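You operate a simulated robot arm through the tools that you are given. There is no shell and no other tool. Be economical: measure what you need, move in short steps, check, and stop when the job is done.

The job below is to be done with a simulated two-armed robot. You get a single attempt, and the scene is never put back.

Task
Put one of the white tubs from the steel table right of the grey juicer on the top of the right unit. Then take the white-cap juice bottle and leave it on the shelf under the steel table. Then put two of the large bottles from the free top of the fruit bench on the top of the left unit. Keep to this order. Set down upright: white-cap juice bottle, large bottle.

The check looks at the end state, three seconds after you hand in, the way a careful person would. Anything else that was tipped, shoved, dropped, spilled or broken makes it a failure. Lids that push on must go on centred and level and be pressed home; caps that screw on are set level and turned clockwise until they are tight.

Robot
Two 7-joint arms with four-finger grippers on one trunk, on a base that drives. Base frame: it is fixed to the floor where the robot stands at the start and does not move with it; the origin is under the middle of the robot, x ahead of it, y to its left, z up; the surface under the hand at the start is at about z = 670. Units: mm, rad, N and s.
The left shoulder is at the start at [18, 177, 1082], the right one opposite. With the tool pointing down near the work surface each hand reaches from about 280 to 820 mm from the robot's upright axis, wherever it stands, measured 20 degrees to its own side. Places, roughly: large bottle [0, -2500, 1000]; shelf under the steel table [600, 500, 200]; top of the left unit [-3300, -1300, 700]; top of the right unit [-2300, -1300, 700]; white-cap juice bottle [500, 2250, 750]. Payload 3.67 kg a hand.
The tool frame of a hand sits at the grasp point between the pads (the TCP): z along the fingers, y along the line on which they close. The tips reach 28 mm beyond it. The gripper opens to 112 mm. The gripper's body begins 73 mm behind the TCP.
Orientation is that of the tool frame in the base frame, as a unit quaternion [w, x, y, z]. With the fingers straight down and closing along the base's y, the tool's x points along the base's -x, its y along +y and its z along -z.

Tools
- The arms move only by the tool arm_command. It takes "left_plan", "right_plan" or both (then of equal length, played together; a hand with none holds still); each is a list of rows, each a list of 3 entries, a list of its own where there are three numbers: the shift along the tool's x, y, z in units of 150 mm (1.0 is 150 mm), then the turn, a rotation vector about the tool's x, y, z in units of 90 degrees (1.0 is 90 degrees), then the opening, from 0 (shut) to 1 (fully open). In form: [[[dx, dy, dz], [rx, ry, rz], hand], ...]. A call has 1 to 10 rows; each row is the pose to reach, as a shift and turn from the pose commanded when the call began, along the tool's axes at that moment. A call with a number of a shift or a turn outside -1 to 1 is refused whole. Each row takes 0.2 s and may step no farther than 50 mm and 0.15 rad from the row before; otherwise, or with a gripper value out of range, the whole call is refused. Where a pose cannot be reached the arm comes as near as it can. A force on the tool above 40 N (or 10 N above the force at the start of the call, whichever is more), or a blocked arm, ends the call early, and 0.2 s more pass. The fingers move at their own pace and stop on an object; they squeeze with about 38 N. The grip force told is the motor's: it shows also when the fingers shut on nothing. Time passes only in rows, and 0.2 s behind the last, so rows that repeat a pose let the fingers close. It gives the time, the measured TCP pose, the force on the tool (base axes), the opening and the grip force at its end, in the units of the frame above (readings bear some noise), with the torque about the TCP (base axes, N m) and any sound that the robot's microphone picked up, and new pictures: "show" is both (left out), scene, wrist or none (wrist: the cameras of the hands that moved).
- Cameras (640 x 400 px; columns grow to the right, rows downward): "scene" is now at [76.6, -13.6, 1293.4]; the picture's right is [-0.12, -0.99, -0.01], its down [-0.70, 0.09, -0.71] and it looks along [0.70, -0.08, -0.71] (base axes); focal length 276 px, centre (320, 200). "left" rides on the left gripper at [60, 18, -104] in its tool frame; the picture's right is [-0.29, 0.96, 0.00], its down [-0.80, -0.24, -0.55] and it looks along [-0.53, -0.16, 0.83] (tool axes); focal length 234 px, centre (320, 200). "right" rides on the right gripper at [60, -18, -104] in its tool frame; the picture's right is [0.29, 0.96, 0.00], its down [-0.80, 0.24, -0.55] and it looks along [-0.53, 0.16, 0.83] (tool axes); focal length 234 px, centre (320, 200).
- lift_body(by): slides the trunk up (or, below 0, down) by that many mm; the arms and the scene camera ride with it, the base frame stays. It gives what a move gives, with no picture.
- roll_base(legs): drives the robot by 1 to 6 legs, each [ahead, left, turn to the left] in mm, mm and rad, along the robot's own axes; the way and the turn of a leg run together, so that a leg with both is an arc; at most 1500 mm and 3.142 rad a leg. The arms and the cameras ride along, it lands a little off, and it stops where it bumps. It gives what a move gives, and a new picture of the scene camera.
- head_to(pan, tilt): turns the head with the scene camera to pan (to the left, within 1.501 rad either way) and tilt (down, from -0.506 to 1.204), counted from straight ahead of the robot. It gives what a move gives, and a new picture of the scene camera.
- measure_at(camera, pixels): for up to 12 pixels [column, row] of the newest picture of that camera ("zoom" is the newest enlarged one), the place [x, y, z] in the base frame of the surface seen there, good to about 2 mm. The clock stands still meanwhile.
- close_up(camera, box): a new picture of the part [left, top, right, bottom] of that camera's present view, enlarged. The clock stands still meanwhile.
- finish_job(): hands the job in; it is judged then, once.

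Keep the steps short. Do not move on a guess: measure, check each grasp and each placing, and mend mistakes. In all there are 110 turns and 260 pictures (those below and enlarged ones count). Leave the grippers open and the arms clear of the work at the hand-in unless told otherwise, and finish with a single line.

The tools are called after "Call:" as name(argument=value, ...) on one line, values as JSON. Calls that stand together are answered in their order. arm_command: Moves the arms, as the interface text tells. Its arguments: {"type":"object","properties":{"left_plan":{"type":"array"},"right_plan":{"type":"array"},"show":{"type":"string","enum":["both","scene","wrist","none"]}},"required":[]} The other tools are called the same way: lift_body (by) slides the trunk up or down; roll_base (legs) drives the base; head_to (pan, tilt) turns the head that bears the scene camera; measure_at (camera, pixels) gives the place of the surface under pixels of a picture; close_up (camera, box) takes an enlarged picture of a part of a camera's view; finish_job () hands the job in.

At the start:

```text
time_s: 0.0
left_tool_pos: [359.6, 189.6, 997.8]
left_tool_rot: [0.014, 0.002, 1.0, 0.004]
left_ft_force: [-0.2, -0.4, 0.0]
left_torque: [-0.03, 0.0, -0.01]
left_opening: 111.9
left_finger_force: 0.1
right_tool_pos: [516.9, -236.8, 1009.1]
right_tool_rot: [0.011, -0.003, 1.0, 0.002]
right_ft_force: [0.4, 0.2, -0.4]
right_torque: [-0.03, 0.01, 0.0]
right_opening: 112.1
right_finger_force: 0.0
trunk travel left (down, up): [-200.0, 314.0]
robot x, y, heading: [0.2, 0.7, 0.013]
head pan, tilt: [-0.131, 0.805]
```

scene: 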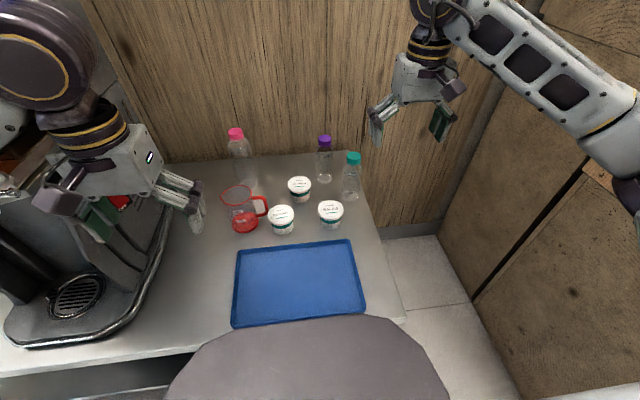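
right: 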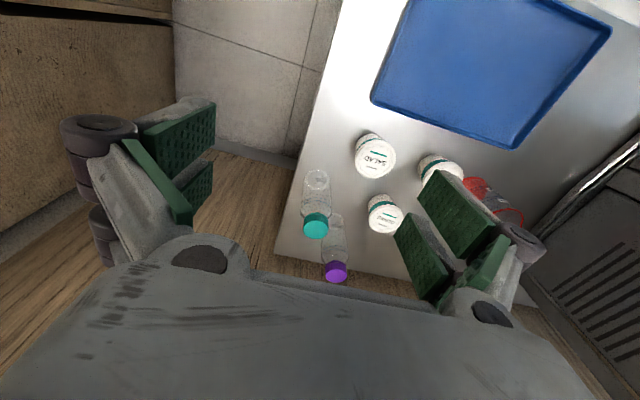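
left: 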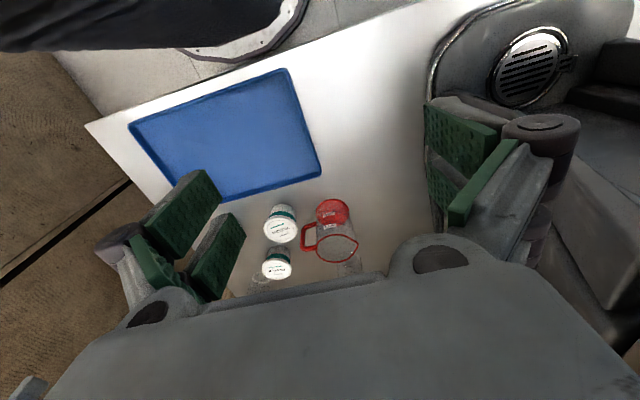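

I see three white tubs near (300,188), (281,219), (331,213). I will measure them, the table and their neighbours.

Call:
measure_at(camera="scene", pixels=[[331, 207], [331, 226], [281, 212], [281, 231], [300, 182], [353, 158], [236, 132], [325, 138], [340, 290], [390, 300], [330, 250], [240, 215]])

Call:
close_up(camera="scene", box=[210, 120, 390, 250])

```text
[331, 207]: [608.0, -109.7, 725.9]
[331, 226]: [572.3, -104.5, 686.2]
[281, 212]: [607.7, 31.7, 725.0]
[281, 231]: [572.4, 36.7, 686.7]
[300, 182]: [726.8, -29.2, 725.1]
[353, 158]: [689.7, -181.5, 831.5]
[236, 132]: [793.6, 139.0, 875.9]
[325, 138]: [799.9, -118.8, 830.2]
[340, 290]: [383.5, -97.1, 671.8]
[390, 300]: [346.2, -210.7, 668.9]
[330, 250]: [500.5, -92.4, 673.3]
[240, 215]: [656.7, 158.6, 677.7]
```

```text
3.08 times, centred on (300, 185) of scene
```

zoom: 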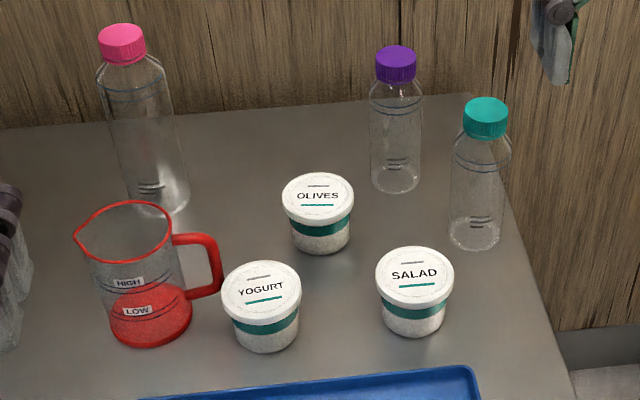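

Call:
measure_at(camera="zoom", pixels=[[379, 274], [450, 276], [414, 250], [413, 298], [388, 318], [440, 318], [413, 334]])

Call:
head_to(pan=-1.5, tilt=0.3)

```text
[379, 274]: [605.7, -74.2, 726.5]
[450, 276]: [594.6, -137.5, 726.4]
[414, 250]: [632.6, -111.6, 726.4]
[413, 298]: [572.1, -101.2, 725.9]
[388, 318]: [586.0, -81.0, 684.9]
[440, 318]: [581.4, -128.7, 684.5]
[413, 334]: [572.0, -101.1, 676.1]
```

```text
time_s: 1.5
left_tool_pos: [357.5, 189.9, 996.5]
left_tool_rot: [0.016, 0.006, 1.0, 0.004]
left_ft_force: [0.1, -1.4, 0.3]
left_torque: [-0.01, -0.01, -0.01]
left_opening: 111.9
left_finger_force: 0.1
right_tool_pos: [518.8, -234.3, 1007.3]
right_tool_rot: [0.009, -0.003, 1.0, 0.002]
right_ft_force: [0.5, -0.1, -0.1]
right_torque: [0.0, 0.04, 0.01]
right_opening: 111.9
right_finger_force: 0.0
trunk travel left (down, up): [-200.0, 314.0]
robot x, y, heading: [-1.8, -1.7, 0.01]
head pan, tilt: [-1.499, 0.3]
```

scene: 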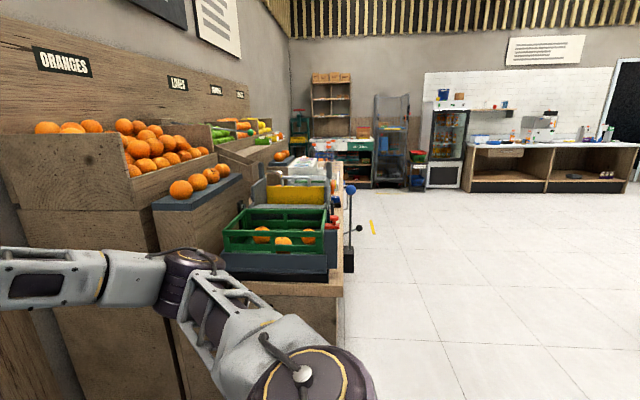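

Salad tub centre is about (603, -106), top z 726. I move the right hand over it with the gripper open.

Call:
arm_command(right_plan=[[[-0.11, 0.17, 0.19], [0, 0, 0], 1], [[-0.22, 0.34, 0.38], [0, 0, 0], 1], [[-0.34, 0.51, 0.57], [0, 0, 0], 1], [[-0.45, 0.68, 0.76], [0, 0, 0], 1], [[-0.56, 0.853, 0.95], [0, 0, 0], 1], [[-0.56, 0.853, 0.95], [0, 0, 0], 1]], show="wrist")

Call:
head_to(pan=-0.131, tilt=0.805)

```text
time_s: 2.9
left_tool_pos: [359.2, 189.3, 996.8]
left_tool_rot: [0.014, 0.006, 1.0, 0.003]
left_ft_force: [-0.1, 0.8, -0.2]
left_torque: [-0.06, -0.01, -0.03]
left_opening: 112.1
left_finger_force: 0.1
right_tool_pos: [604.7, -105.5, 866.2]
right_tool_rot: [0.01, -0.004, 1.0, 0.002]
right_ft_force: [0.6, 0.9, 0.3]
right_torque: [0.0, 0.04, 0.01]
right_opening: 111.9
right_finger_force: 0.0
trunk travel left (down, up): [-200.0, 314.0]
robot x, y, heading: [-0.2, 0.8, 0.007]
head pan, tilt: [-1.499, 0.3]
```

right: 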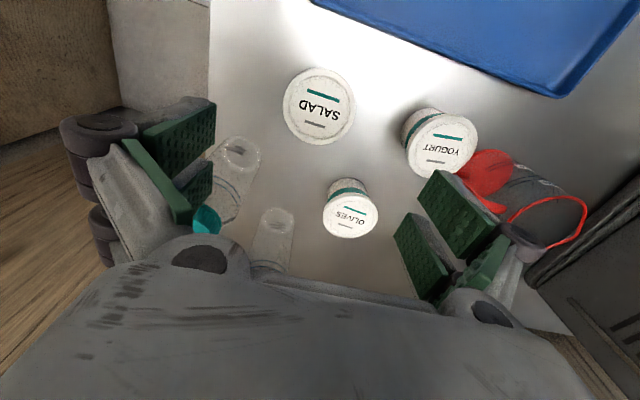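

```text
time_s: 4.4
left_tool_pos: [357.6, 189.8, 997.4]
left_tool_rot: [0.014, 0.007, 1.0, 0.005]
left_ft_force: [0.7, -0.9, -0.2]
left_torque: [-0.01, 0.0, 0.05]
left_opening: 112.0
left_finger_force: 0.0
right_tool_pos: [604.2, -105.8, 865.3]
right_tool_rot: [0.009, -0.004, 1.0, 0.002]
right_ft_force: [0.1, -0.1, 0.0]
right_torque: [-0.02, 0.0, -0.03]
right_opening: 111.8
right_finger_force: 0.0
trunk travel left (down, up): [-200.0, 314.0]
robot x, y, heading: [-2.8, 3.3, 0.009]
head pan, tilt: [-0.131, 0.805]
```

scene: 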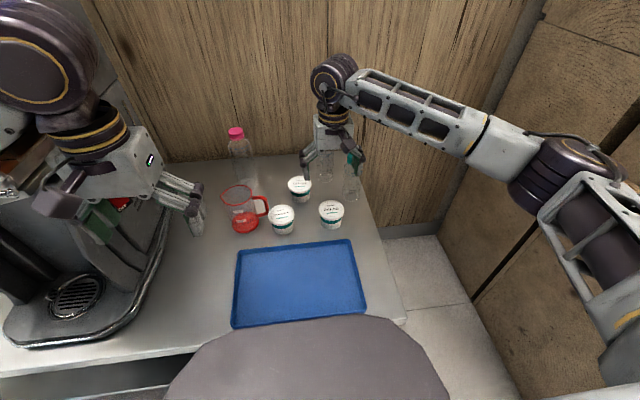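

Aligned. Lower to z≈704 and close.

Call:
arm_command(right_plan=[[[0, 0, 0.3], [0, 0, 0], 1], [[0, 0, 0.6], [0, 0, 0], 1], [[0, 0, 0.85], [0, 0, 0], 1], [[0, 0, 1.0], [0, 0, 0], 1], [[0, 0, 1.0], [0, 0, 0], 1], [[0, 0, 1.0], [0, 0, 0], 0.3], [[0, 0, 1.0], [0, 0, 0], 0.3], [[0, 0, 1.0], [0, 0, 0], 0.3]])

```text
time_s: 6.2
left_tool_pos: [358.3, 189.3, 996.1]
left_tool_rot: [0.015, 0.007, 1.0, 0.005]
left_ft_force: [0.0, -0.9, -0.8]
left_torque: [0.01, -0.01, -0.05]
left_opening: 111.9
left_finger_force: 0.0
right_tool_pos: [607.0, -108.7, 717.4]
right_tool_rot: [0.009, -0.003, 1.0, 0.002]
right_ft_force: [0.5, -1.2, 1.9]
right_torque: [-0.04, 0.0, 0.04]
right_opening: 71.6
right_finger_force: 38.0
trunk travel left (down, up): [-200.0, 314.0]
robot x, y, heading: [-0.2, -1.8, 0.008]
head pan, tilt: [-0.131, 0.805]
```

scene: 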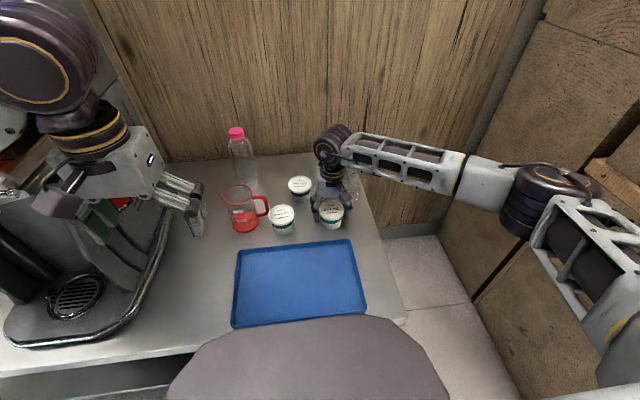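
right: 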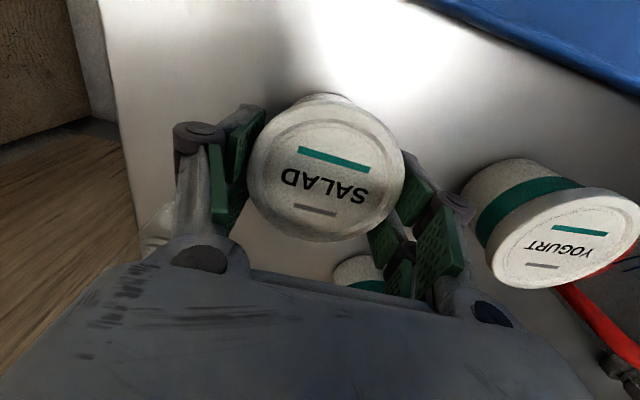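

Held (71.6 mm, 38 N). Lift straight up 150, then draw in.

Call:
arm_command(right_plan=[[[0, 0, -0.25], [0, 0, 0], 0.3], [[0, 0, -0.5], [0, 0, 0], 0.3], [[0, 0, -0.75], [0, 0, 0], 0.3], [[0, 0, -1.0], [0, 0, 0], 0.3], [[0.3, 0, -1.0], [0, 0, 0], 0.3], [[0.6, 0, -1.0], [0, 0, 0], 0.3], [[0.9, -0.2, -1.0], [0, 0, 0], 0.3], [[1.0, -0.4, -1.0], [0, 0, 0], 0.3]])

```text
refused: row 7 steps farther than a row can; nothing moved
```

Call:
arm_command(right_plan=[[[0, 0, -0.25], [0, 0, 0], 0.3], [[0, 0, -0.5], [0, 0, 0], 0.3], [[0, 0, -0.75], [0, 0, 0], 0.3], [[0, 0, -1.0], [0, 0, 0], 0.3], [[0.3, 0, -1.0], [0, 0, 0], 0.3], [[0.6, 0, -1.0], [0, 0, 0], 0.3], [[0.85, -0.15, -1.0], [0, 0, 0], 0.3], [[1.0, -0.4, -1.0], [0, 0, 0], 0.3]])

Call:
head_to(pan=1.4, tilt=0.4)

Call:
head_to(pan=-1.5, tilt=0.7)

```text
time_s: 8.0
left_tool_pos: [357.8, 190.0, 996.2]
left_tool_rot: [0.015, 0.006, 1.0, 0.005]
left_ft_force: [-0.6, 0.0, 0.0]
left_torque: [-0.01, -0.03, 0.0]
left_opening: 111.9
left_finger_force: 0.1
right_tool_pos: [454.6, -161.1, 863.4]
right_tool_rot: [0.01, -0.005, 1.0, 0.003]
right_ft_force: [0.2, 0.3, -1.0]
right_torque: [0.01, 0.01, 0.02]
right_opening: 72.2
right_finger_force: 38.0
trunk travel left (down, up): [-200.0, 314.0]
robot x, y, heading: [3.2, -0.0, 0.006]
head pan, tilt: [-0.131, 0.805]
```

scene: 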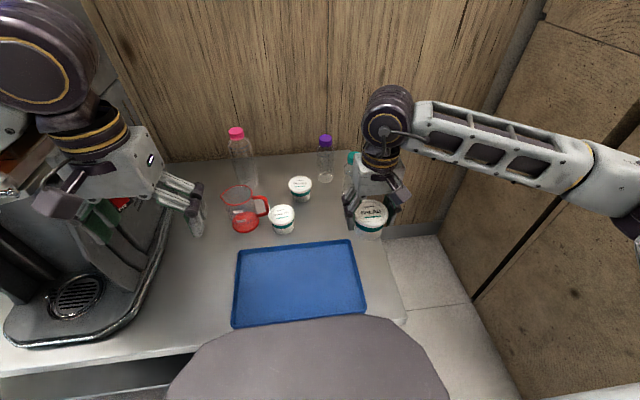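
right: 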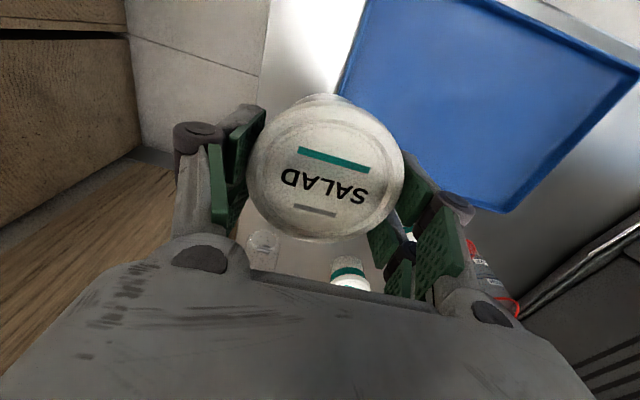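

```text
time_s: 9.6
left_tool_pos: [358.2, 189.7, 998.0]
left_tool_rot: [0.015, 0.007, 1.0, 0.004]
left_ft_force: [0.7, 0.4, -0.4]
left_torque: [-0.04, -0.03, 0.02]
left_opening: 112.0
left_finger_force: 0.1
right_tool_pos: [455.0, -162.8, 863.3]
right_tool_rot: [0.009, -0.003, 1.0, 0.001]
right_ft_force: [-0.8, 0.1, -1.7]
right_torque: [-0.01, -0.01, -0.01]
right_opening: 71.9
right_finger_force: 38.4
trunk travel left (down, up): [-200.0, 314.0]
robot x, y, heading: [-3.7, -1.7, 0.009]
head pan, tilt: [1.4, 0.4]
```

scene: 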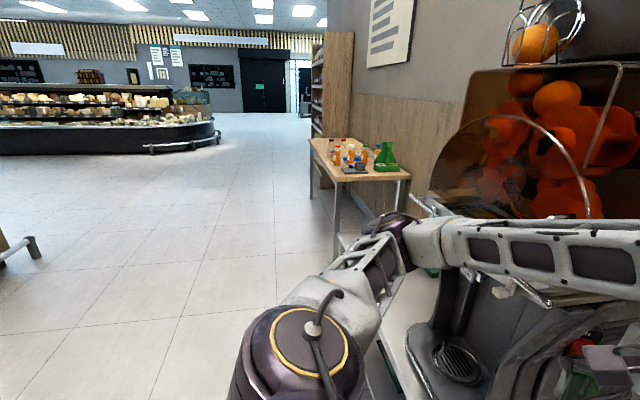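

```text
time_s: 12.2
left_tool_pos: [358.2, 189.3, 997.2]
left_tool_rot: [0.015, 0.006, 1.0, 0.006]
left_ft_force: [-0.6, -0.3, 0.8]
left_torque: [0.01, -0.02, -0.02]
left_opening: 111.8
left_finger_force: 0.1
right_tool_pos: [454.5, -162.8, 862.8]
right_tool_rot: [0.009, -0.003, 1.0, 0.001]
right_ft_force: [-0.3, -0.7, -1.6]
right_torque: [-0.02, -0.04, 0.0]
right_opening: 71.8
right_finger_force: 38.3
trunk travel left (down, up): [-200.0, 314.0]
robot x, y, heading: [-4.2, -0.2, 0.004]
head pan, tilt: [-1.499, 0.7]
```

scene: 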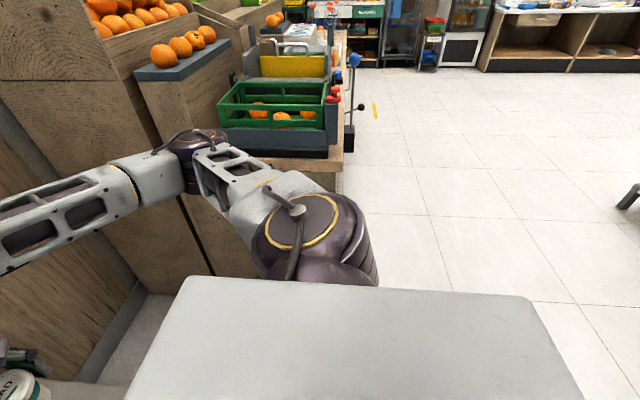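

The fruit bench lies close on my right. I measure its near edge and other landmarks before driving back.

Call:
measure_at(camera="scene", pixels=[[335, 182], [342, 130], [350, 150], [375, 105], [360, 160], [200, 275], [635, 195], [560, 300], [490, 66]])

Call:
roll_base(legs=[[-700, 0, 0]])

```text
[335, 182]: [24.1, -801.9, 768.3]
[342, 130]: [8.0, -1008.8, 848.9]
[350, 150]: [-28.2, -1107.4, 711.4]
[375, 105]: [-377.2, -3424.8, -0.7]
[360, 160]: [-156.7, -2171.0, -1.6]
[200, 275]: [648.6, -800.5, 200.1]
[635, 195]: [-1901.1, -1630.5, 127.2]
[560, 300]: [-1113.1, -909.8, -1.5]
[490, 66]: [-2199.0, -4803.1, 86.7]
```

```text
time_s: 16.2
left_tool_pos: [-329.8, 188.4, 989.5]
left_tool_rot: [0.003, 0.013, 1.0, 0.002]
left_ft_force: [-0.4, 0.4, -0.1]
left_torque: [0.03, -0.02, -0.01]
left_opening: 111.9
left_finger_force: 0.0
right_tool_pos: [-248.4, -167.6, 855.2]
right_tool_rot: [0.001, 0.008, 1.0, 0.0]
right_ft_force: [-0.9, -0.5, -1.6]
right_torque: [0.02, -0.01, 0.0]
right_opening: 71.9
right_finger_force: 37.8
trunk travel left (down, up): [-200.0, 314.0]
robot x, y, heading: [-713.5, 7.1, -0.016]
head pan, tilt: [-1.499, 0.7]
```

scene: 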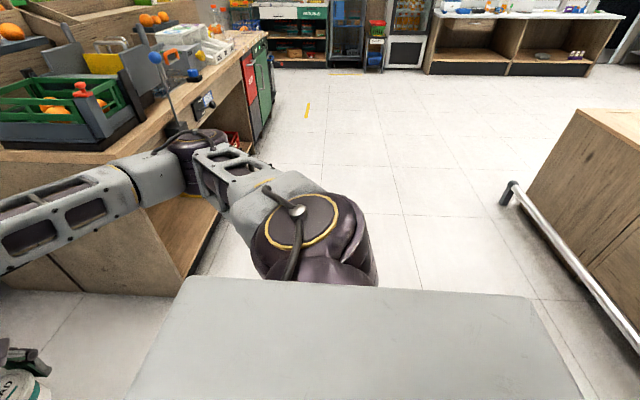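

I turn right in place by about 2.2 rad so I face the units (there is clear floor around).

Call:
head_to(pan=0, tilt=0.5)

Call:
roll_base(legs=[[0, 0, -2.3]])

```text
time_s: 17.8
left_tool_pos: [-330.3, 188.9, 988.9]
left_tool_rot: [0.003, 0.014, 1.0, 0.002]
left_ft_force: [1.2, 0.0, 1.0]
left_torque: [-0.01, 0.0, -0.03]
left_opening: 112.1
left_finger_force: 0.0
right_tool_pos: [-248.0, -166.8, 855.2]
right_tool_rot: [0.0, 0.008, 1.0, 0.0]
right_ft_force: [0.3, -0.3, -2.0]
right_torque: [-0.04, -0.03, 0.0]
right_opening: 71.8
right_finger_force: 38.2
trunk travel left (down, up): [-200.0, 314.0]
robot x, y, heading: [-713.8, 5.9, -0.016]
head pan, tilt: [0.0, 0.499]
```

scene: 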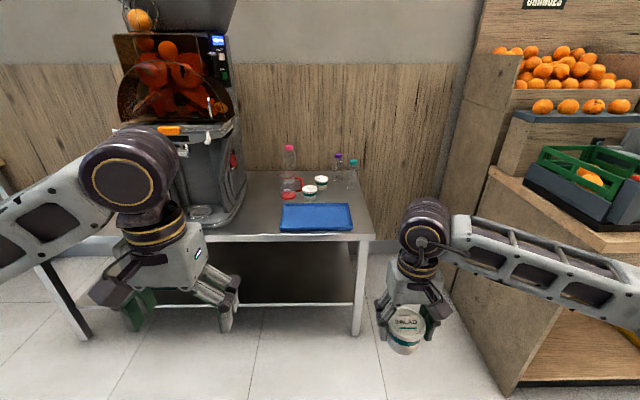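

```text
time_s: 24.3
left_tool_pos: [-847.4, -400.2, 988.6]
left_tool_rot: [0.002, 0.925, 0.379, -0.002]
left_ft_force: [-0.5, -0.2, -0.3]
left_torque: [0.0, -0.03, 0.0]
left_opening: 112.2
left_finger_force: 0.1
right_tool_pos: [-1159.6, -212.6, 855.6]
right_tool_rot: [0.0, 0.924, 0.383, 0.0]
right_ft_force: [0.0, -0.1, -1.4]
right_torque: [-0.01, 0.01, 0.01]
right_opening: 72.0
right_finger_force: 38.2
trunk travel left (down, up): [-200.0, 314.0]
robot x, y, heading: [-714.1, 0.7, -2.355]
head pan, tilt: [0.0, 0.499]
```

scene: 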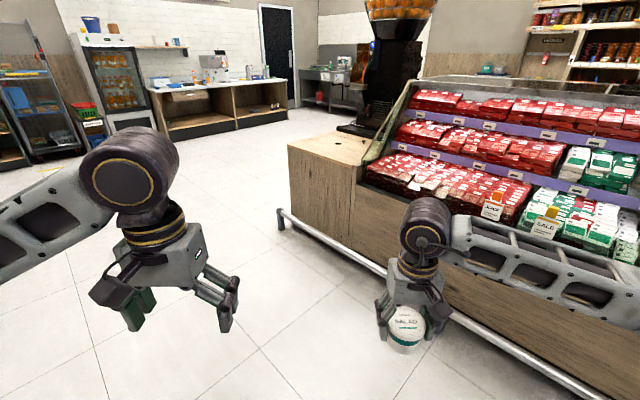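

Call:
measure_at(camera="scene", pixels=[[330, 150], [292, 146], [352, 163], [370, 140], [325, 210], [375, 128], [345, 260], [280, 215], [440, 110], [240, 115], [500, 90]])

Call:
close_up(camera="scene", box=[260, 0, 480, 200])

```text
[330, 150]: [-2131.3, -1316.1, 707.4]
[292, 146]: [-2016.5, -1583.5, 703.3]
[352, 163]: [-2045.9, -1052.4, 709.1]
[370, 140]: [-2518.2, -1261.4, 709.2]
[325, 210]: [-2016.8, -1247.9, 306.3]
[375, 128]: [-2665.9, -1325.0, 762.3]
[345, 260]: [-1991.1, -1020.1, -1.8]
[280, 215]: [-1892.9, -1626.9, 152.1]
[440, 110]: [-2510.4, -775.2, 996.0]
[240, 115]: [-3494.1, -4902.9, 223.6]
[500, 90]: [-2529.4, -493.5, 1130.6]
```

```text
2.00 times, centred on (370, 100) of scene
```

zoom: 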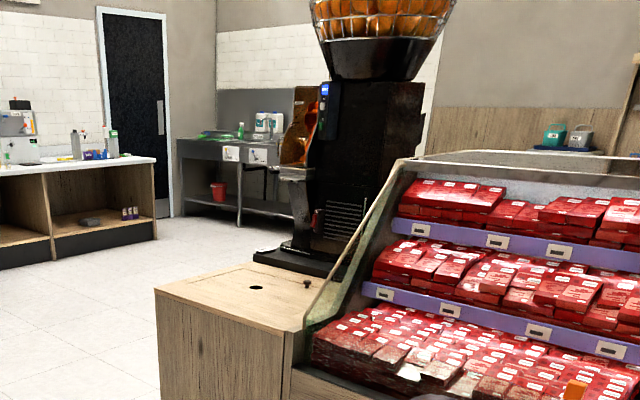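

The right unit is the wooden cabinet with free top (z≈708, x from −2016, y −1580…−1050). I turn to face −x, slide left 1450, go ahead part of the way.

Call:
roll_base(legs=[[0, 0, -0.787], [0, 1450, 0], [500, 0, 0]])

```text
time_s: 36.6
left_tool_pos: [-1600.1, -1631.5, 989.1]
left_tool_rot: [0.002, 1.0, -0.009, -0.003]
left_ft_force: [-0.8, 0.3, 0.4]
left_torque: [0.01, -0.04, 0.0]
left_opening: 112.3
left_finger_force: 0.1
right_tool_pos: [-1687.2, -1275.5, 855.6]
right_tool_rot: [0.0, 1.0, -0.003, 0.001]
right_ft_force: [-0.5, -1.2, -1.3]
right_torque: [-0.01, 0.04, -0.03]
right_opening: 71.9
right_finger_force: 37.5
trunk travel left (down, up): [-200.0, 314.0]
robot x, y, heading: [-1220.8, -1439.2, 3.138]
head pan, tilt: [0.0, 0.499]
```

scene: 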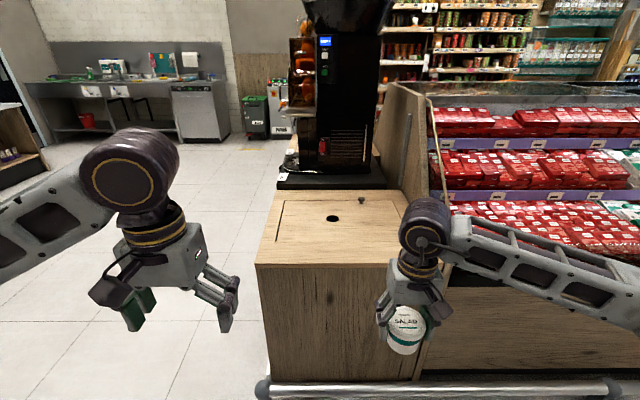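

Call:
measure_at(camera="scene", pixels=[[332, 218], [361, 200], [260, 262], [385, 255], [330, 245], [335, 190], [398, 205], [275, 390], [370, 235], [300, 190]])

```text
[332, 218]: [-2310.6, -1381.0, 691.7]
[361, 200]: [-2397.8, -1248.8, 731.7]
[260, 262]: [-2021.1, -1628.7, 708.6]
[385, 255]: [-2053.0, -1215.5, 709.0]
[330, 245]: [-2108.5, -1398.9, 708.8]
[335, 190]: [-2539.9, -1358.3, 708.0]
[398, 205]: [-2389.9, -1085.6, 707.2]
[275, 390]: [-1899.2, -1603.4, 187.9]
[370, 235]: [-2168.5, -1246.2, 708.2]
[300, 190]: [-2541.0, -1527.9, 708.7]
```

Drive ahead 280.

Call:
roll_base(legs=[[280, 0, 0]])

```text
time_s: 38.6
left_tool_pos: [-1878.4, -1630.3, 989.2]
left_tool_rot: [0.002, 1.0, -0.009, -0.004]
left_ft_force: [-0.6, 0.5, -0.3]
left_torque: [0.01, -0.05, -0.02]
left_opening: 112.2
left_finger_force: 0.0
right_tool_pos: [-1965.5, -1272.6, 855.8]
right_tool_rot: [0.0, 1.0, -0.002, 0.001]
right_ft_force: [-0.5, 0.6, -1.7]
right_torque: [-0.01, 0.0, -0.03]
right_opening: 71.8
right_finger_force: 38.1
trunk travel left (down, up): [-200.0, 314.0]
robot x, y, heading: [-1496.1, -1439.8, 3.136]
head pan, tilt: [0.0, 0.499]
```

scene: 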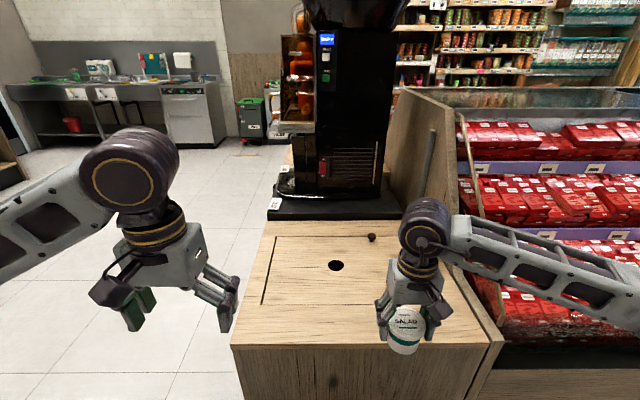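

Move forward 147 and down to just above the top.

Call:
arm_command(right_plan=[[[-0.3, 0, 0], [0, 0, 0], 0.3], [[-0.6, 0, 0], [0, 0, 0], 0.3], [[-0.9, 0, 0], [0, 0, 0], 0.3], [[-1.0, 0, 0.2], [0, 0, 0], 0.3], [[-1.0, 0, 0.4], [0, 0, 0], 0.3], [[-1.0, 0, 0.5], [0, 0, 0], 0.3], [[-1.0, 0, 0.58], [0, 0, 0], 0.3], [[-1.0, 0, 0.58], [0, 0, 0], 0.3]])

```text
time_s: 40.4
left_tool_pos: [-1878.0, -1628.3, 989.6]
left_tool_rot: [0.002, 1.0, -0.008, -0.003]
left_ft_force: [0.5, -0.1, 0.5]
left_torque: [-0.01, -0.03, -0.05]
left_opening: 112.2
left_finger_force: 0.2
right_tool_pos: [-2114.3, -1273.1, 765.8]
right_tool_rot: [0.0, 1.0, -0.003, 0.0]
right_ft_force: [-0.5, -0.2, -1.0]
right_torque: [-0.02, 0.07, -0.01]
right_opening: 72.0
right_finger_force: 38.2
trunk travel left (down, up): [-200.0, 314.0]
robot x, y, heading: [-1496.2, -1441.0, 3.133]
head pan, tilt: [0.0, 0.499]
```

scene: 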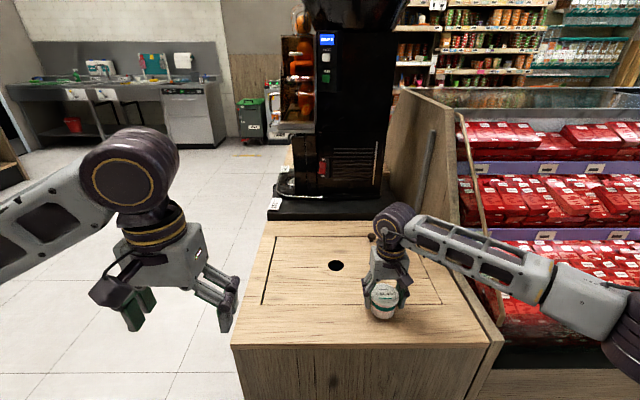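
right: 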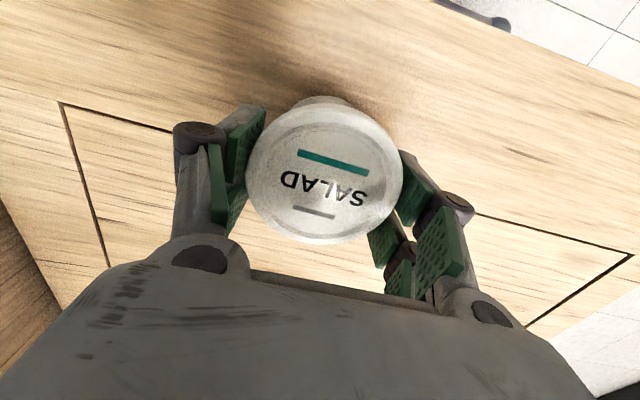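

Lower slowly 8 mm.

Call:
arm_command(right_plan=[[[0, 0, 0.025], [0, 0, 0], 0.3], [[0, 0, 0.04], [0, 0, 0], 0.3], [[0, 0, 0.05], [0, 0, 0], 0.3], [[0, 0, 0.055], [0, 0, 0], 0.3]], show="none")

```text
time_s: 41.4
left_tool_pos: [-1878.2, -1629.1, 989.3]
left_tool_rot: [0.002, 1.0, -0.009, -0.003]
left_ft_force: [0.0, -0.1, 0.3]
left_torque: [0.04, -0.02, -0.02]
left_opening: 112.0
left_finger_force: 0.0
right_tool_pos: [-2113.6, -1274.5, 761.3]
right_tool_rot: [0.001, 1.0, -0.003, -0.001]
right_ft_force: [-0.7, 0.2, -1.5]
right_torque: [0.01, 0.03, 0.0]
right_opening: 71.9
right_finger_force: 37.9
trunk travel left (down, up): [-200.0, 314.0]
robot x, y, heading: [-1497.0, -1440.9, 3.138]
head pan, tilt: [0.0, 0.499]
```

Call:
arm_command(right_plan=[[[0, 0, 0.015], [0, 0, 0], 0.3], [[0, 0, 0.03], [0, 0, 0], 0.3], [[0, 0, 0.03], [0, 0, 0], 0.3]], show="scene")

Call:
close_up(camera="scene", box=[330, 240, 450, 340])

```text
time_s: 42.2
left_tool_pos: [-1877.3, -1629.4, 990.8]
left_tool_rot: [0.001, 1.0, -0.009, -0.004]
left_ft_force: [-0.8, 0.3, -0.1]
left_torque: [0.02, -0.03, 0.01]
left_opening: 111.9
left_finger_force: 0.1
right_tool_pos: [-2113.9, -1274.0, 756.6]
right_tool_rot: [-0.001, 1.0, -0.003, -0.002]
right_ft_force: [1.1, 2.7, 10.8]
right_torque: [-0.07, 0.17, -0.03]
right_opening: 71.9
right_finger_force: 37.9
trunk travel left (down, up): [-200.0, 314.0]
robot x, y, heading: [-1496.9, -1442.0, 3.135]
head pan, tilt: [0.0, 0.499]
```

scene: 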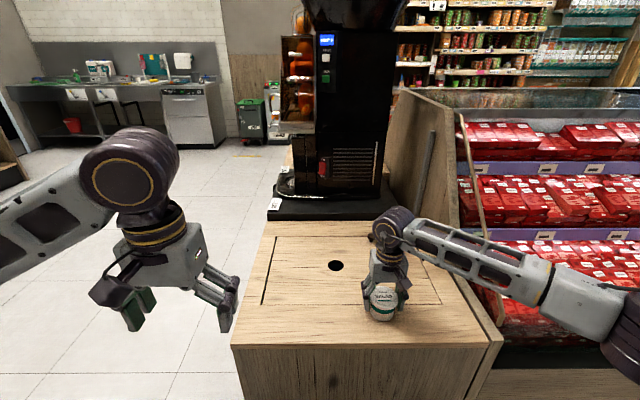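

```text
4.00 times, centred on (390, 290) of scene
```

zoom: 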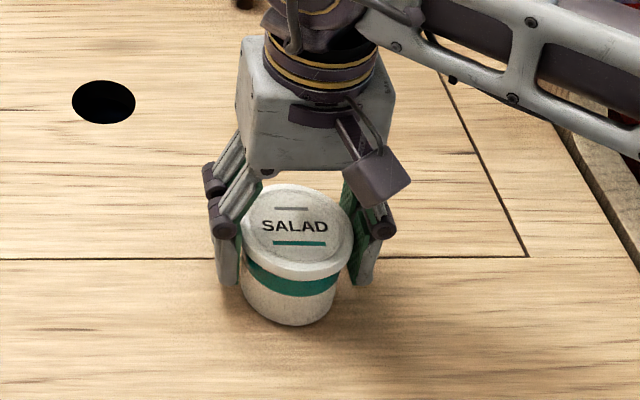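

Contact (≈11 N up). Open fully and rise, then draw the arm back.

Call:
arm_command(right_plan=[[[0, 0, 0], [0, 0, 0], 1], [[0, 0, 0], [0, 0, 0], 1], [[0, 0, 0], [0, 0, 0], 1], [[0, 0, -0.2], [0, 0, 0], 1], [[0, 0, -0.5], [0, 0, 0], 1], [[0, 0, -0.8], [0, 0, 0], 1], [[0.3, 0, -0.8], [0, 0, 0], 1], [[0.6, 0, -0.8], [0, 0, 0], 1], [[0.9, 0, -0.8], [0, 0, 0], 1], [[1, 0, -1], [0, 0, 0], 1]], show="scene")

Call:
measure_at(camera="scene", pixels=[[385, 292], [376, 291], [392, 293]])

Call:
close_up(camera="scene", box=[330, 240, 450, 340])

```text
time_s: 44.4
left_tool_pos: [-1878.0, -1629.2, 989.8]
left_tool_rot: [0.001, 1.0, -0.008, -0.004]
left_ft_force: [-0.4, -0.4, -0.3]
left_torque: [0.03, 0.01, -0.01]
left_opening: 111.9
left_finger_force: 0.1
right_tool_pos: [-1962.6, -1275.4, 907.2]
right_tool_rot: [0.0, 1.0, -0.002, 0.0]
right_ft_force: [0.2, 0.3, 0.4]
right_torque: [0.03, -0.01, 0.03]
right_opening: 112.2
right_finger_force: 0.1
trunk travel left (down, up): [-200.0, 314.0]
robot x, y, heading: [-1499.9, -1441.0, 3.135]
head pan, tilt: [0.0, 0.499]
```

scene: 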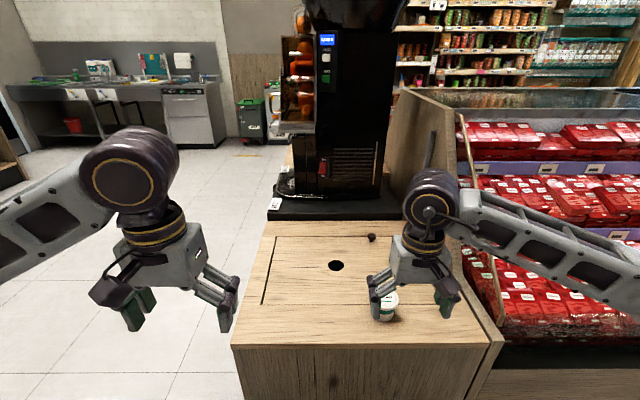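

```text
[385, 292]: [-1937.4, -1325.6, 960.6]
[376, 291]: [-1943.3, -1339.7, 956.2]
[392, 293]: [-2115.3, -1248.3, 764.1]
```

```text
4.00 times, centred on (390, 290) of scene
```

zoom: 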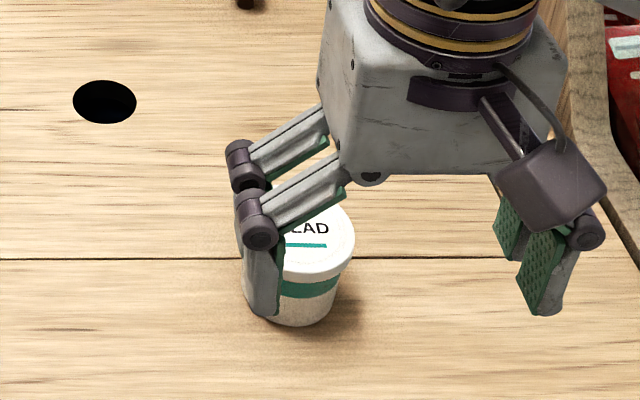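

The tub stands on the unit. Next: back off and turn round to go to the juice-bottle table.

Call:
roll_base(legs=[[-900, 0, 0], [0, 0, -3.14], [0, 1450, 0]])

Call:
head_to(pan=0.9, tilt=0.4)

```text
time_s: 53.6
left_tool_pos: [-794.3, -1064.5, 987.2]
left_tool_rot: [0.004, -0.704, 0.71, -0.002]
left_ft_force: [-0.4, -0.1, 0.8]
left_torque: [0.05, 0.02, 0.01]
left_opening: 111.8
left_finger_force: 0.0
right_tool_pos: [-452.3, -980.1, 911.6]
right_tool_rot: [-0.004, 0.716, -0.698, 0.002]
right_ft_force: [-0.3, -0.7, 0.1]
right_torque: [0.07, -0.02, -0.05]
right_opening: 112.0
right_finger_force: 0.0
trunk travel left (down, up): [-200.0, 314.0]
robot x, y, heading: [-591.9, -1441.5, 1.572]
head pan, tilt: [0.0, 0.499]
stopped in leg 2: the robot was blocked; the commanded pose is now the measured one
```

scene: 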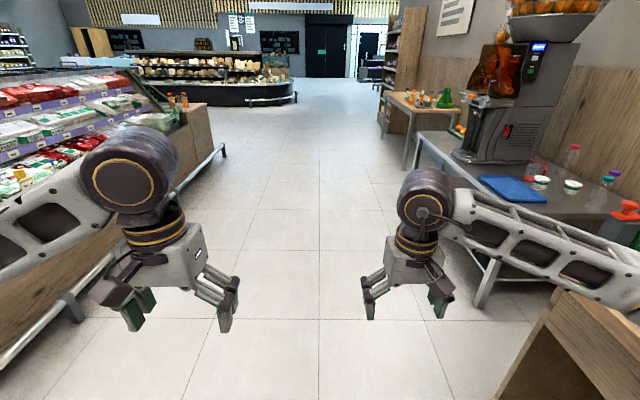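

```text
time_s: 54.8
left_tool_pos: [-794.8, -1061.2, 985.2]
left_tool_rot: [0.006, -0.702, 0.712, -0.003]
left_ft_force: [0.1, -0.6, 0.0]
left_torque: [-0.01, 0.0, 0.01]
left_opening: 112.0
left_finger_force: 0.0
right_tool_pos: [-450.4, -979.3, 907.1]
right_tool_rot: [-0.002, 0.714, -0.7, 0.005]
right_ft_force: [0.1, 0.3, 0.9]
right_torque: [-0.02, -0.04, 0.01]
right_opening: 112.3
right_finger_force: 0.0
trunk travel left (down, up): [-200.0, 314.0]
robot x, y, heading: [-591.2, -1444.6, 1.567]
head pan, tilt: [0.901, 0.4]
```

scene: 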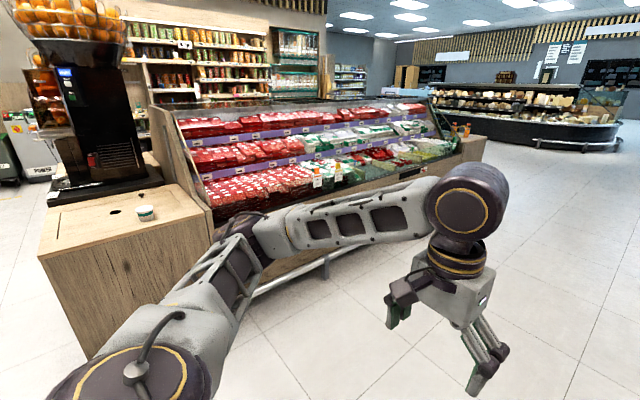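

Blocked at heading 1.57: my right elbow probably touched the fruit bench. I look right.

Call:
head_to(pan=-1.3, tilt=0.6)

```text
time_s: 56.9
left_tool_pos: [-794.4, -1061.9, 986.2]
left_tool_rot: [0.006, -0.702, 0.712, -0.003]
left_ft_force: [0.2, 0.3, -0.5]
left_torque: [-0.01, 0.0, 0.03]
left_opening: 112.1
left_finger_force: 0.0
right_tool_pos: [-449.7, -979.2, 908.6]
right_tool_rot: [-0.004, 0.714, -0.7, 0.004]
right_ft_force: [0.3, -0.6, 0.2]
right_torque: [0.01, -0.02, 0.0]
right_opening: 112.2
right_finger_force: 0.0
trunk travel left (down, up): [-200.0, 314.0]
robot x, y, heading: [-592.1, -1440.0, 1.567]
head pan, tilt: [-1.3, 0.6]
```

scene: 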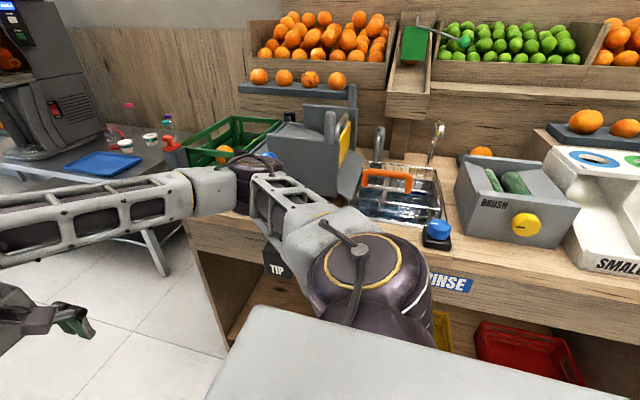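

The elbow is at the bench edge near the blue lever knob (270,155). I slide left away from it and look.

Call:
roll_base(legs=[[0, 250, 0]])

Call:
close_up(camera="scene", box=[150, 50, 470, 250])

```text
time_s: 58.8
left_tool_pos: [-1036.8, -1058.8, 988.7]
left_tool_rot: [0.0, -0.702, 0.713, 0.002]
left_ft_force: [-0.9, 0.5, -0.1]
left_torque: [0.0, -0.01, 0.05]
left_opening: 111.8
left_finger_force: 0.0
right_tool_pos: [-691.0, -977.6, 908.1]
right_tool_rot: [0.001, 0.711, -0.703, 0.001]
right_ft_force: [0.0, -0.6, 0.5]
right_torque: [-0.01, 0.0, -0.01]
right_opening: 112.0
right_finger_force: 0.2
trunk travel left (down, up): [-200.0, 314.0]
robot x, y, heading: [-845.7, -1438.7, 1.564]
head pan, tilt: [-1.3, 0.6]
```

scene: 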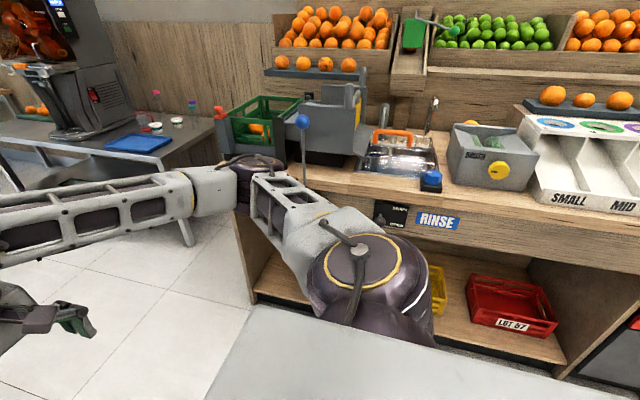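

```text
2.00 times, centred on (310, 150) of scene
```

zoom: 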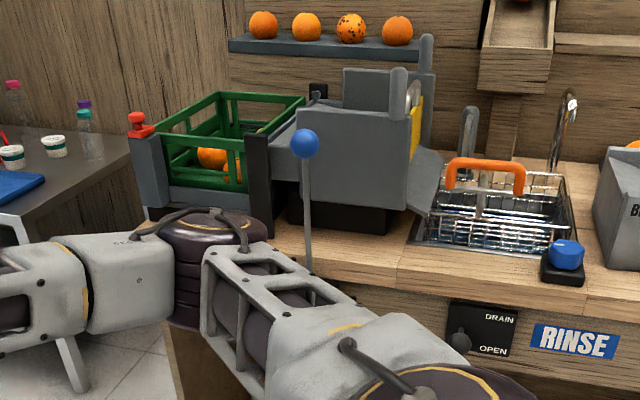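

Call:
measure_at(camera="zoom", pixels=[[304, 142], [306, 200], [308, 265], [262, 150], [565, 252], [137, 118]])

Call:
roll_base(legs=[[0, 0, -1.57]])

```text
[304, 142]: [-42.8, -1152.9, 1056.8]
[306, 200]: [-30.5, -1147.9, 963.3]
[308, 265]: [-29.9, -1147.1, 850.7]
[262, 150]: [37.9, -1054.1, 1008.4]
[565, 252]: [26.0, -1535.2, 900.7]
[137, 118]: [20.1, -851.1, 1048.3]
```

```text
time_s: 63.4
left_tool_pos: [-466.7, -1250.0, 988.4]
left_tool_rot: [0.003, 0.004, 1.0, 0.002]
left_ft_force: [0.1, -0.1, 0.8]
left_torque: [0.0, -0.04, -0.01]
left_opening: 112.0
left_finger_force: 0.0
right_tool_pos: [-380.8, -1594.8, 906.6]
right_tool_rot: [-0.001, -0.01, 1.0, 0.001]
right_ft_force: [-0.2, 0.9, -0.4]
right_torque: [0.02, -0.04, -0.04]
right_opening: 111.9
right_finger_force: 0.0
trunk travel left (down, up): [-200.0, 314.0]
robot x, y, heading: [-847.9, -1440.5, 0.004]
head pan, tilt: [-1.3, 0.6]
```

scene: 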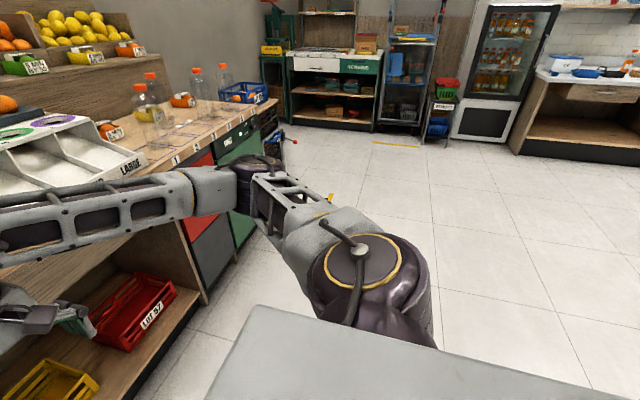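

The lever is still vertical (x≈−30, y≈−1148 along the rod), fine. Now slide left along the open aisle towards y≈2150, head turned left to watch.

Call:
head_to(pan=0.6, tilt=0.45)

Call:
roll_base(legs=[[0, 1450, 0], [0, 1450, 0]])

```text
time_s: 65.3
left_tool_pos: [-465.5, -1249.6, 988.1]
left_tool_rot: [0.002, 0.003, 1.0, 0.002]
left_ft_force: [0.2, 0.9, 1.0]
left_torque: [0.01, 0.02, 0.03]
left_opening: 112.2
left_finger_force: 0.0
right_tool_pos: [-381.8, -1594.3, 907.2]
right_tool_rot: [-0.001, -0.011, 1.0, 0.002]
right_ft_force: [0.3, 0.0, 1.2]
right_torque: [0.05, -0.01, -0.01]
right_opening: 111.8
right_finger_force: 0.1
trunk travel left (down, up): [-200.0, 314.0]
robot x, y, heading: [-846.7, -1443.0, 0.001]
head pan, tilt: [0.6, 0.45]
```

scene: 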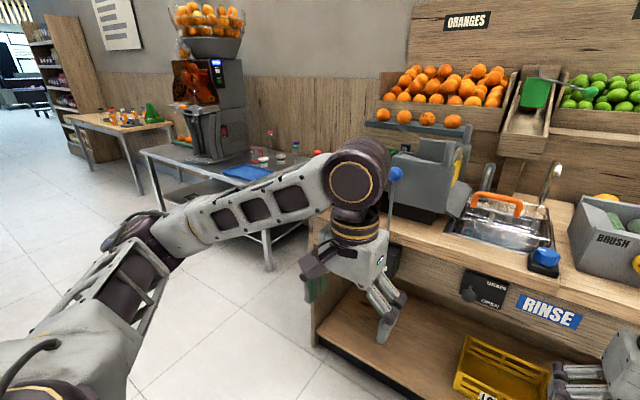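

```text
time_s: 79.9
left_tool_pos: [-404.3, 1700.4, 989.4]
left_tool_rot: [0.002, 0.0, 1.0, 0.002]
left_ft_force: [0.4, 0.2, 0.6]
left_torque: [-0.02, -0.04, 0.04]
left_opening: 112.0
left_finger_force: 0.0
right_tool_pos: [-316.6, 1355.6, 906.7]
right_tool_rot: [-0.001, -0.015, 1.0, 0.001]
right_ft_force: [0.4, 0.7, 0.7]
right_torque: [-0.02, -0.01, 0.0]
right_opening: 111.8
right_finger_force: 0.2
trunk travel left (down, up): [-200.0, 314.0]
robot x, y, heading: [-781.6, 1506.3, 0.01]
head pan, tilt: [0.6, 0.45]
```

scene: 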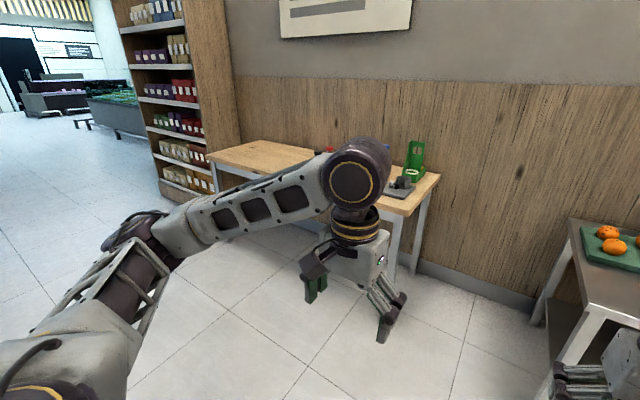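

Slide left 650 more and look ahead.

Call:
roll_base(legs=[[0, 650, 0], [250, 0, 0]])

Call:
head_to(pan=0, tilt=0.5)

Call:
close_up(camera="scene", box=[210, 100, 430, 240])

```text
time_s: 85.1
left_tool_pos: [-168.0, 2358.9, 987.8]
left_tool_rot: [0.0, -0.007, 1.0, 0.002]
left_ft_force: [1.3, -0.3, 1.1]
left_torque: [-0.02, 0.05, 0.01]
left_opening: 112.3
left_finger_force: 0.1
right_tool_pos: [-74.7, 2014.9, 906.1]
right_tool_rot: [-0.001, -0.021, 1.0, 0.002]
right_ft_force: [0.3, -0.5, -0.3]
right_torque: [-0.01, -0.01, -0.03]
right_opening: 112.0
right_finger_force: 0.1
trunk travel left (down, up): [-200.0, 314.0]
robot x, y, heading: [-550.1, 2159.0, 0.028]
head pan, tilt: [0.6, 0.45]
```

scene: 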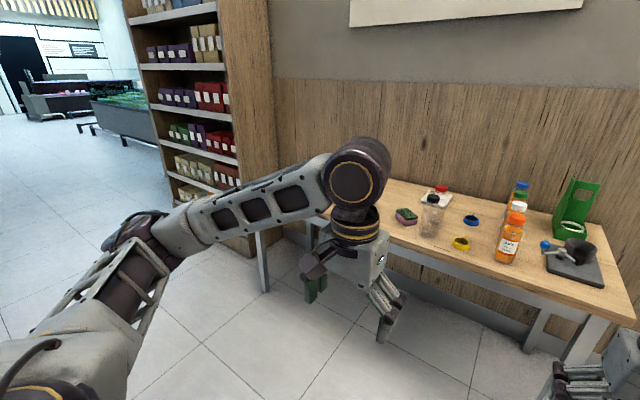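

```text
time_s: 86.1
left_tool_pos: [-169.0, 2358.9, 988.2]
left_tool_rot: [0.002, -0.007, 1.0, 0.001]
left_ft_force: [0.0, 0.3, 0.1]
left_torque: [-0.01, -0.01, 0.02]
left_opening: 112.1
left_finger_force: 0.1
right_tool_pos: [-75.6, 2014.6, 906.5]
right_tool_rot: [0.0, -0.021, 1.0, 0.002]
right_ft_force: [0.0, 0.0, 0.3]
right_torque: [-0.03, 0.0, -0.02]
right_opening: 111.9
right_finger_force: 0.1
trunk travel left (down, up): [-200.0, 314.0]
robot x, y, heading: [-544.5, 2156.9, 0.024]
head pan, tilt: [0.0, 0.499]
```

scene: 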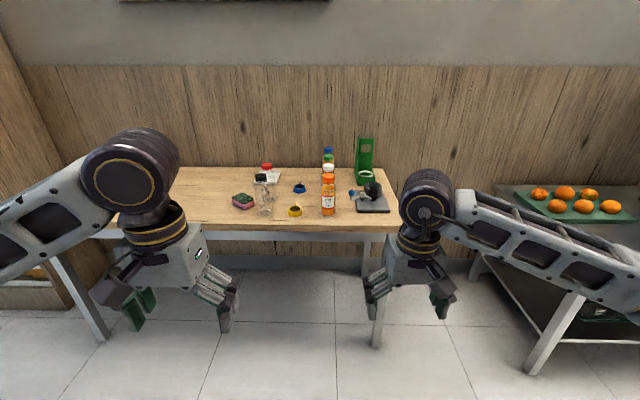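

```text
2.86 times, centred on (320, 170) of scene
```

zoom: 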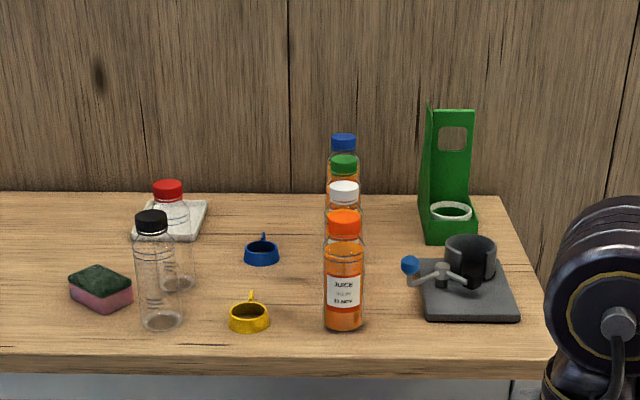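

Call:
measure_at(camera="zoom", pixels=[[344, 186], [344, 213], [344, 159], [343, 137], [325, 260], [363, 260], [343, 322], [331, 190], [358, 190], [330, 205], [300, 300], [440, 365]])

Call:
measure_at(camera="scene", pixels=[[575, 210], [520, 190], [600, 235], [585, 305], [555, 345], [500, 245], [480, 255], [600, 345]])

```text
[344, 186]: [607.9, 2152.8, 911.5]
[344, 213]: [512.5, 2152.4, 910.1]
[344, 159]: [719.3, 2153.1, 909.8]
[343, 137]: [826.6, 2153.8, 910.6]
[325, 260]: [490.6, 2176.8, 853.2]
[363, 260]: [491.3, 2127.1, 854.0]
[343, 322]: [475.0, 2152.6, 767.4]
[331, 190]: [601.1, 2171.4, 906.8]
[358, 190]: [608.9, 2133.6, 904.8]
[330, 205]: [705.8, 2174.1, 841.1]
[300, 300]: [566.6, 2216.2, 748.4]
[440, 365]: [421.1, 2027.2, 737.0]
```

```text
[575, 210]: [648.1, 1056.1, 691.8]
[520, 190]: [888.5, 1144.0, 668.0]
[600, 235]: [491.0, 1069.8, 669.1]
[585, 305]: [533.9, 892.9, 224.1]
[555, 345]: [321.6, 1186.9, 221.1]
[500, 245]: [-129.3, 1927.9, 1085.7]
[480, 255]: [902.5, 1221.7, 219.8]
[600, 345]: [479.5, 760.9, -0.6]
```

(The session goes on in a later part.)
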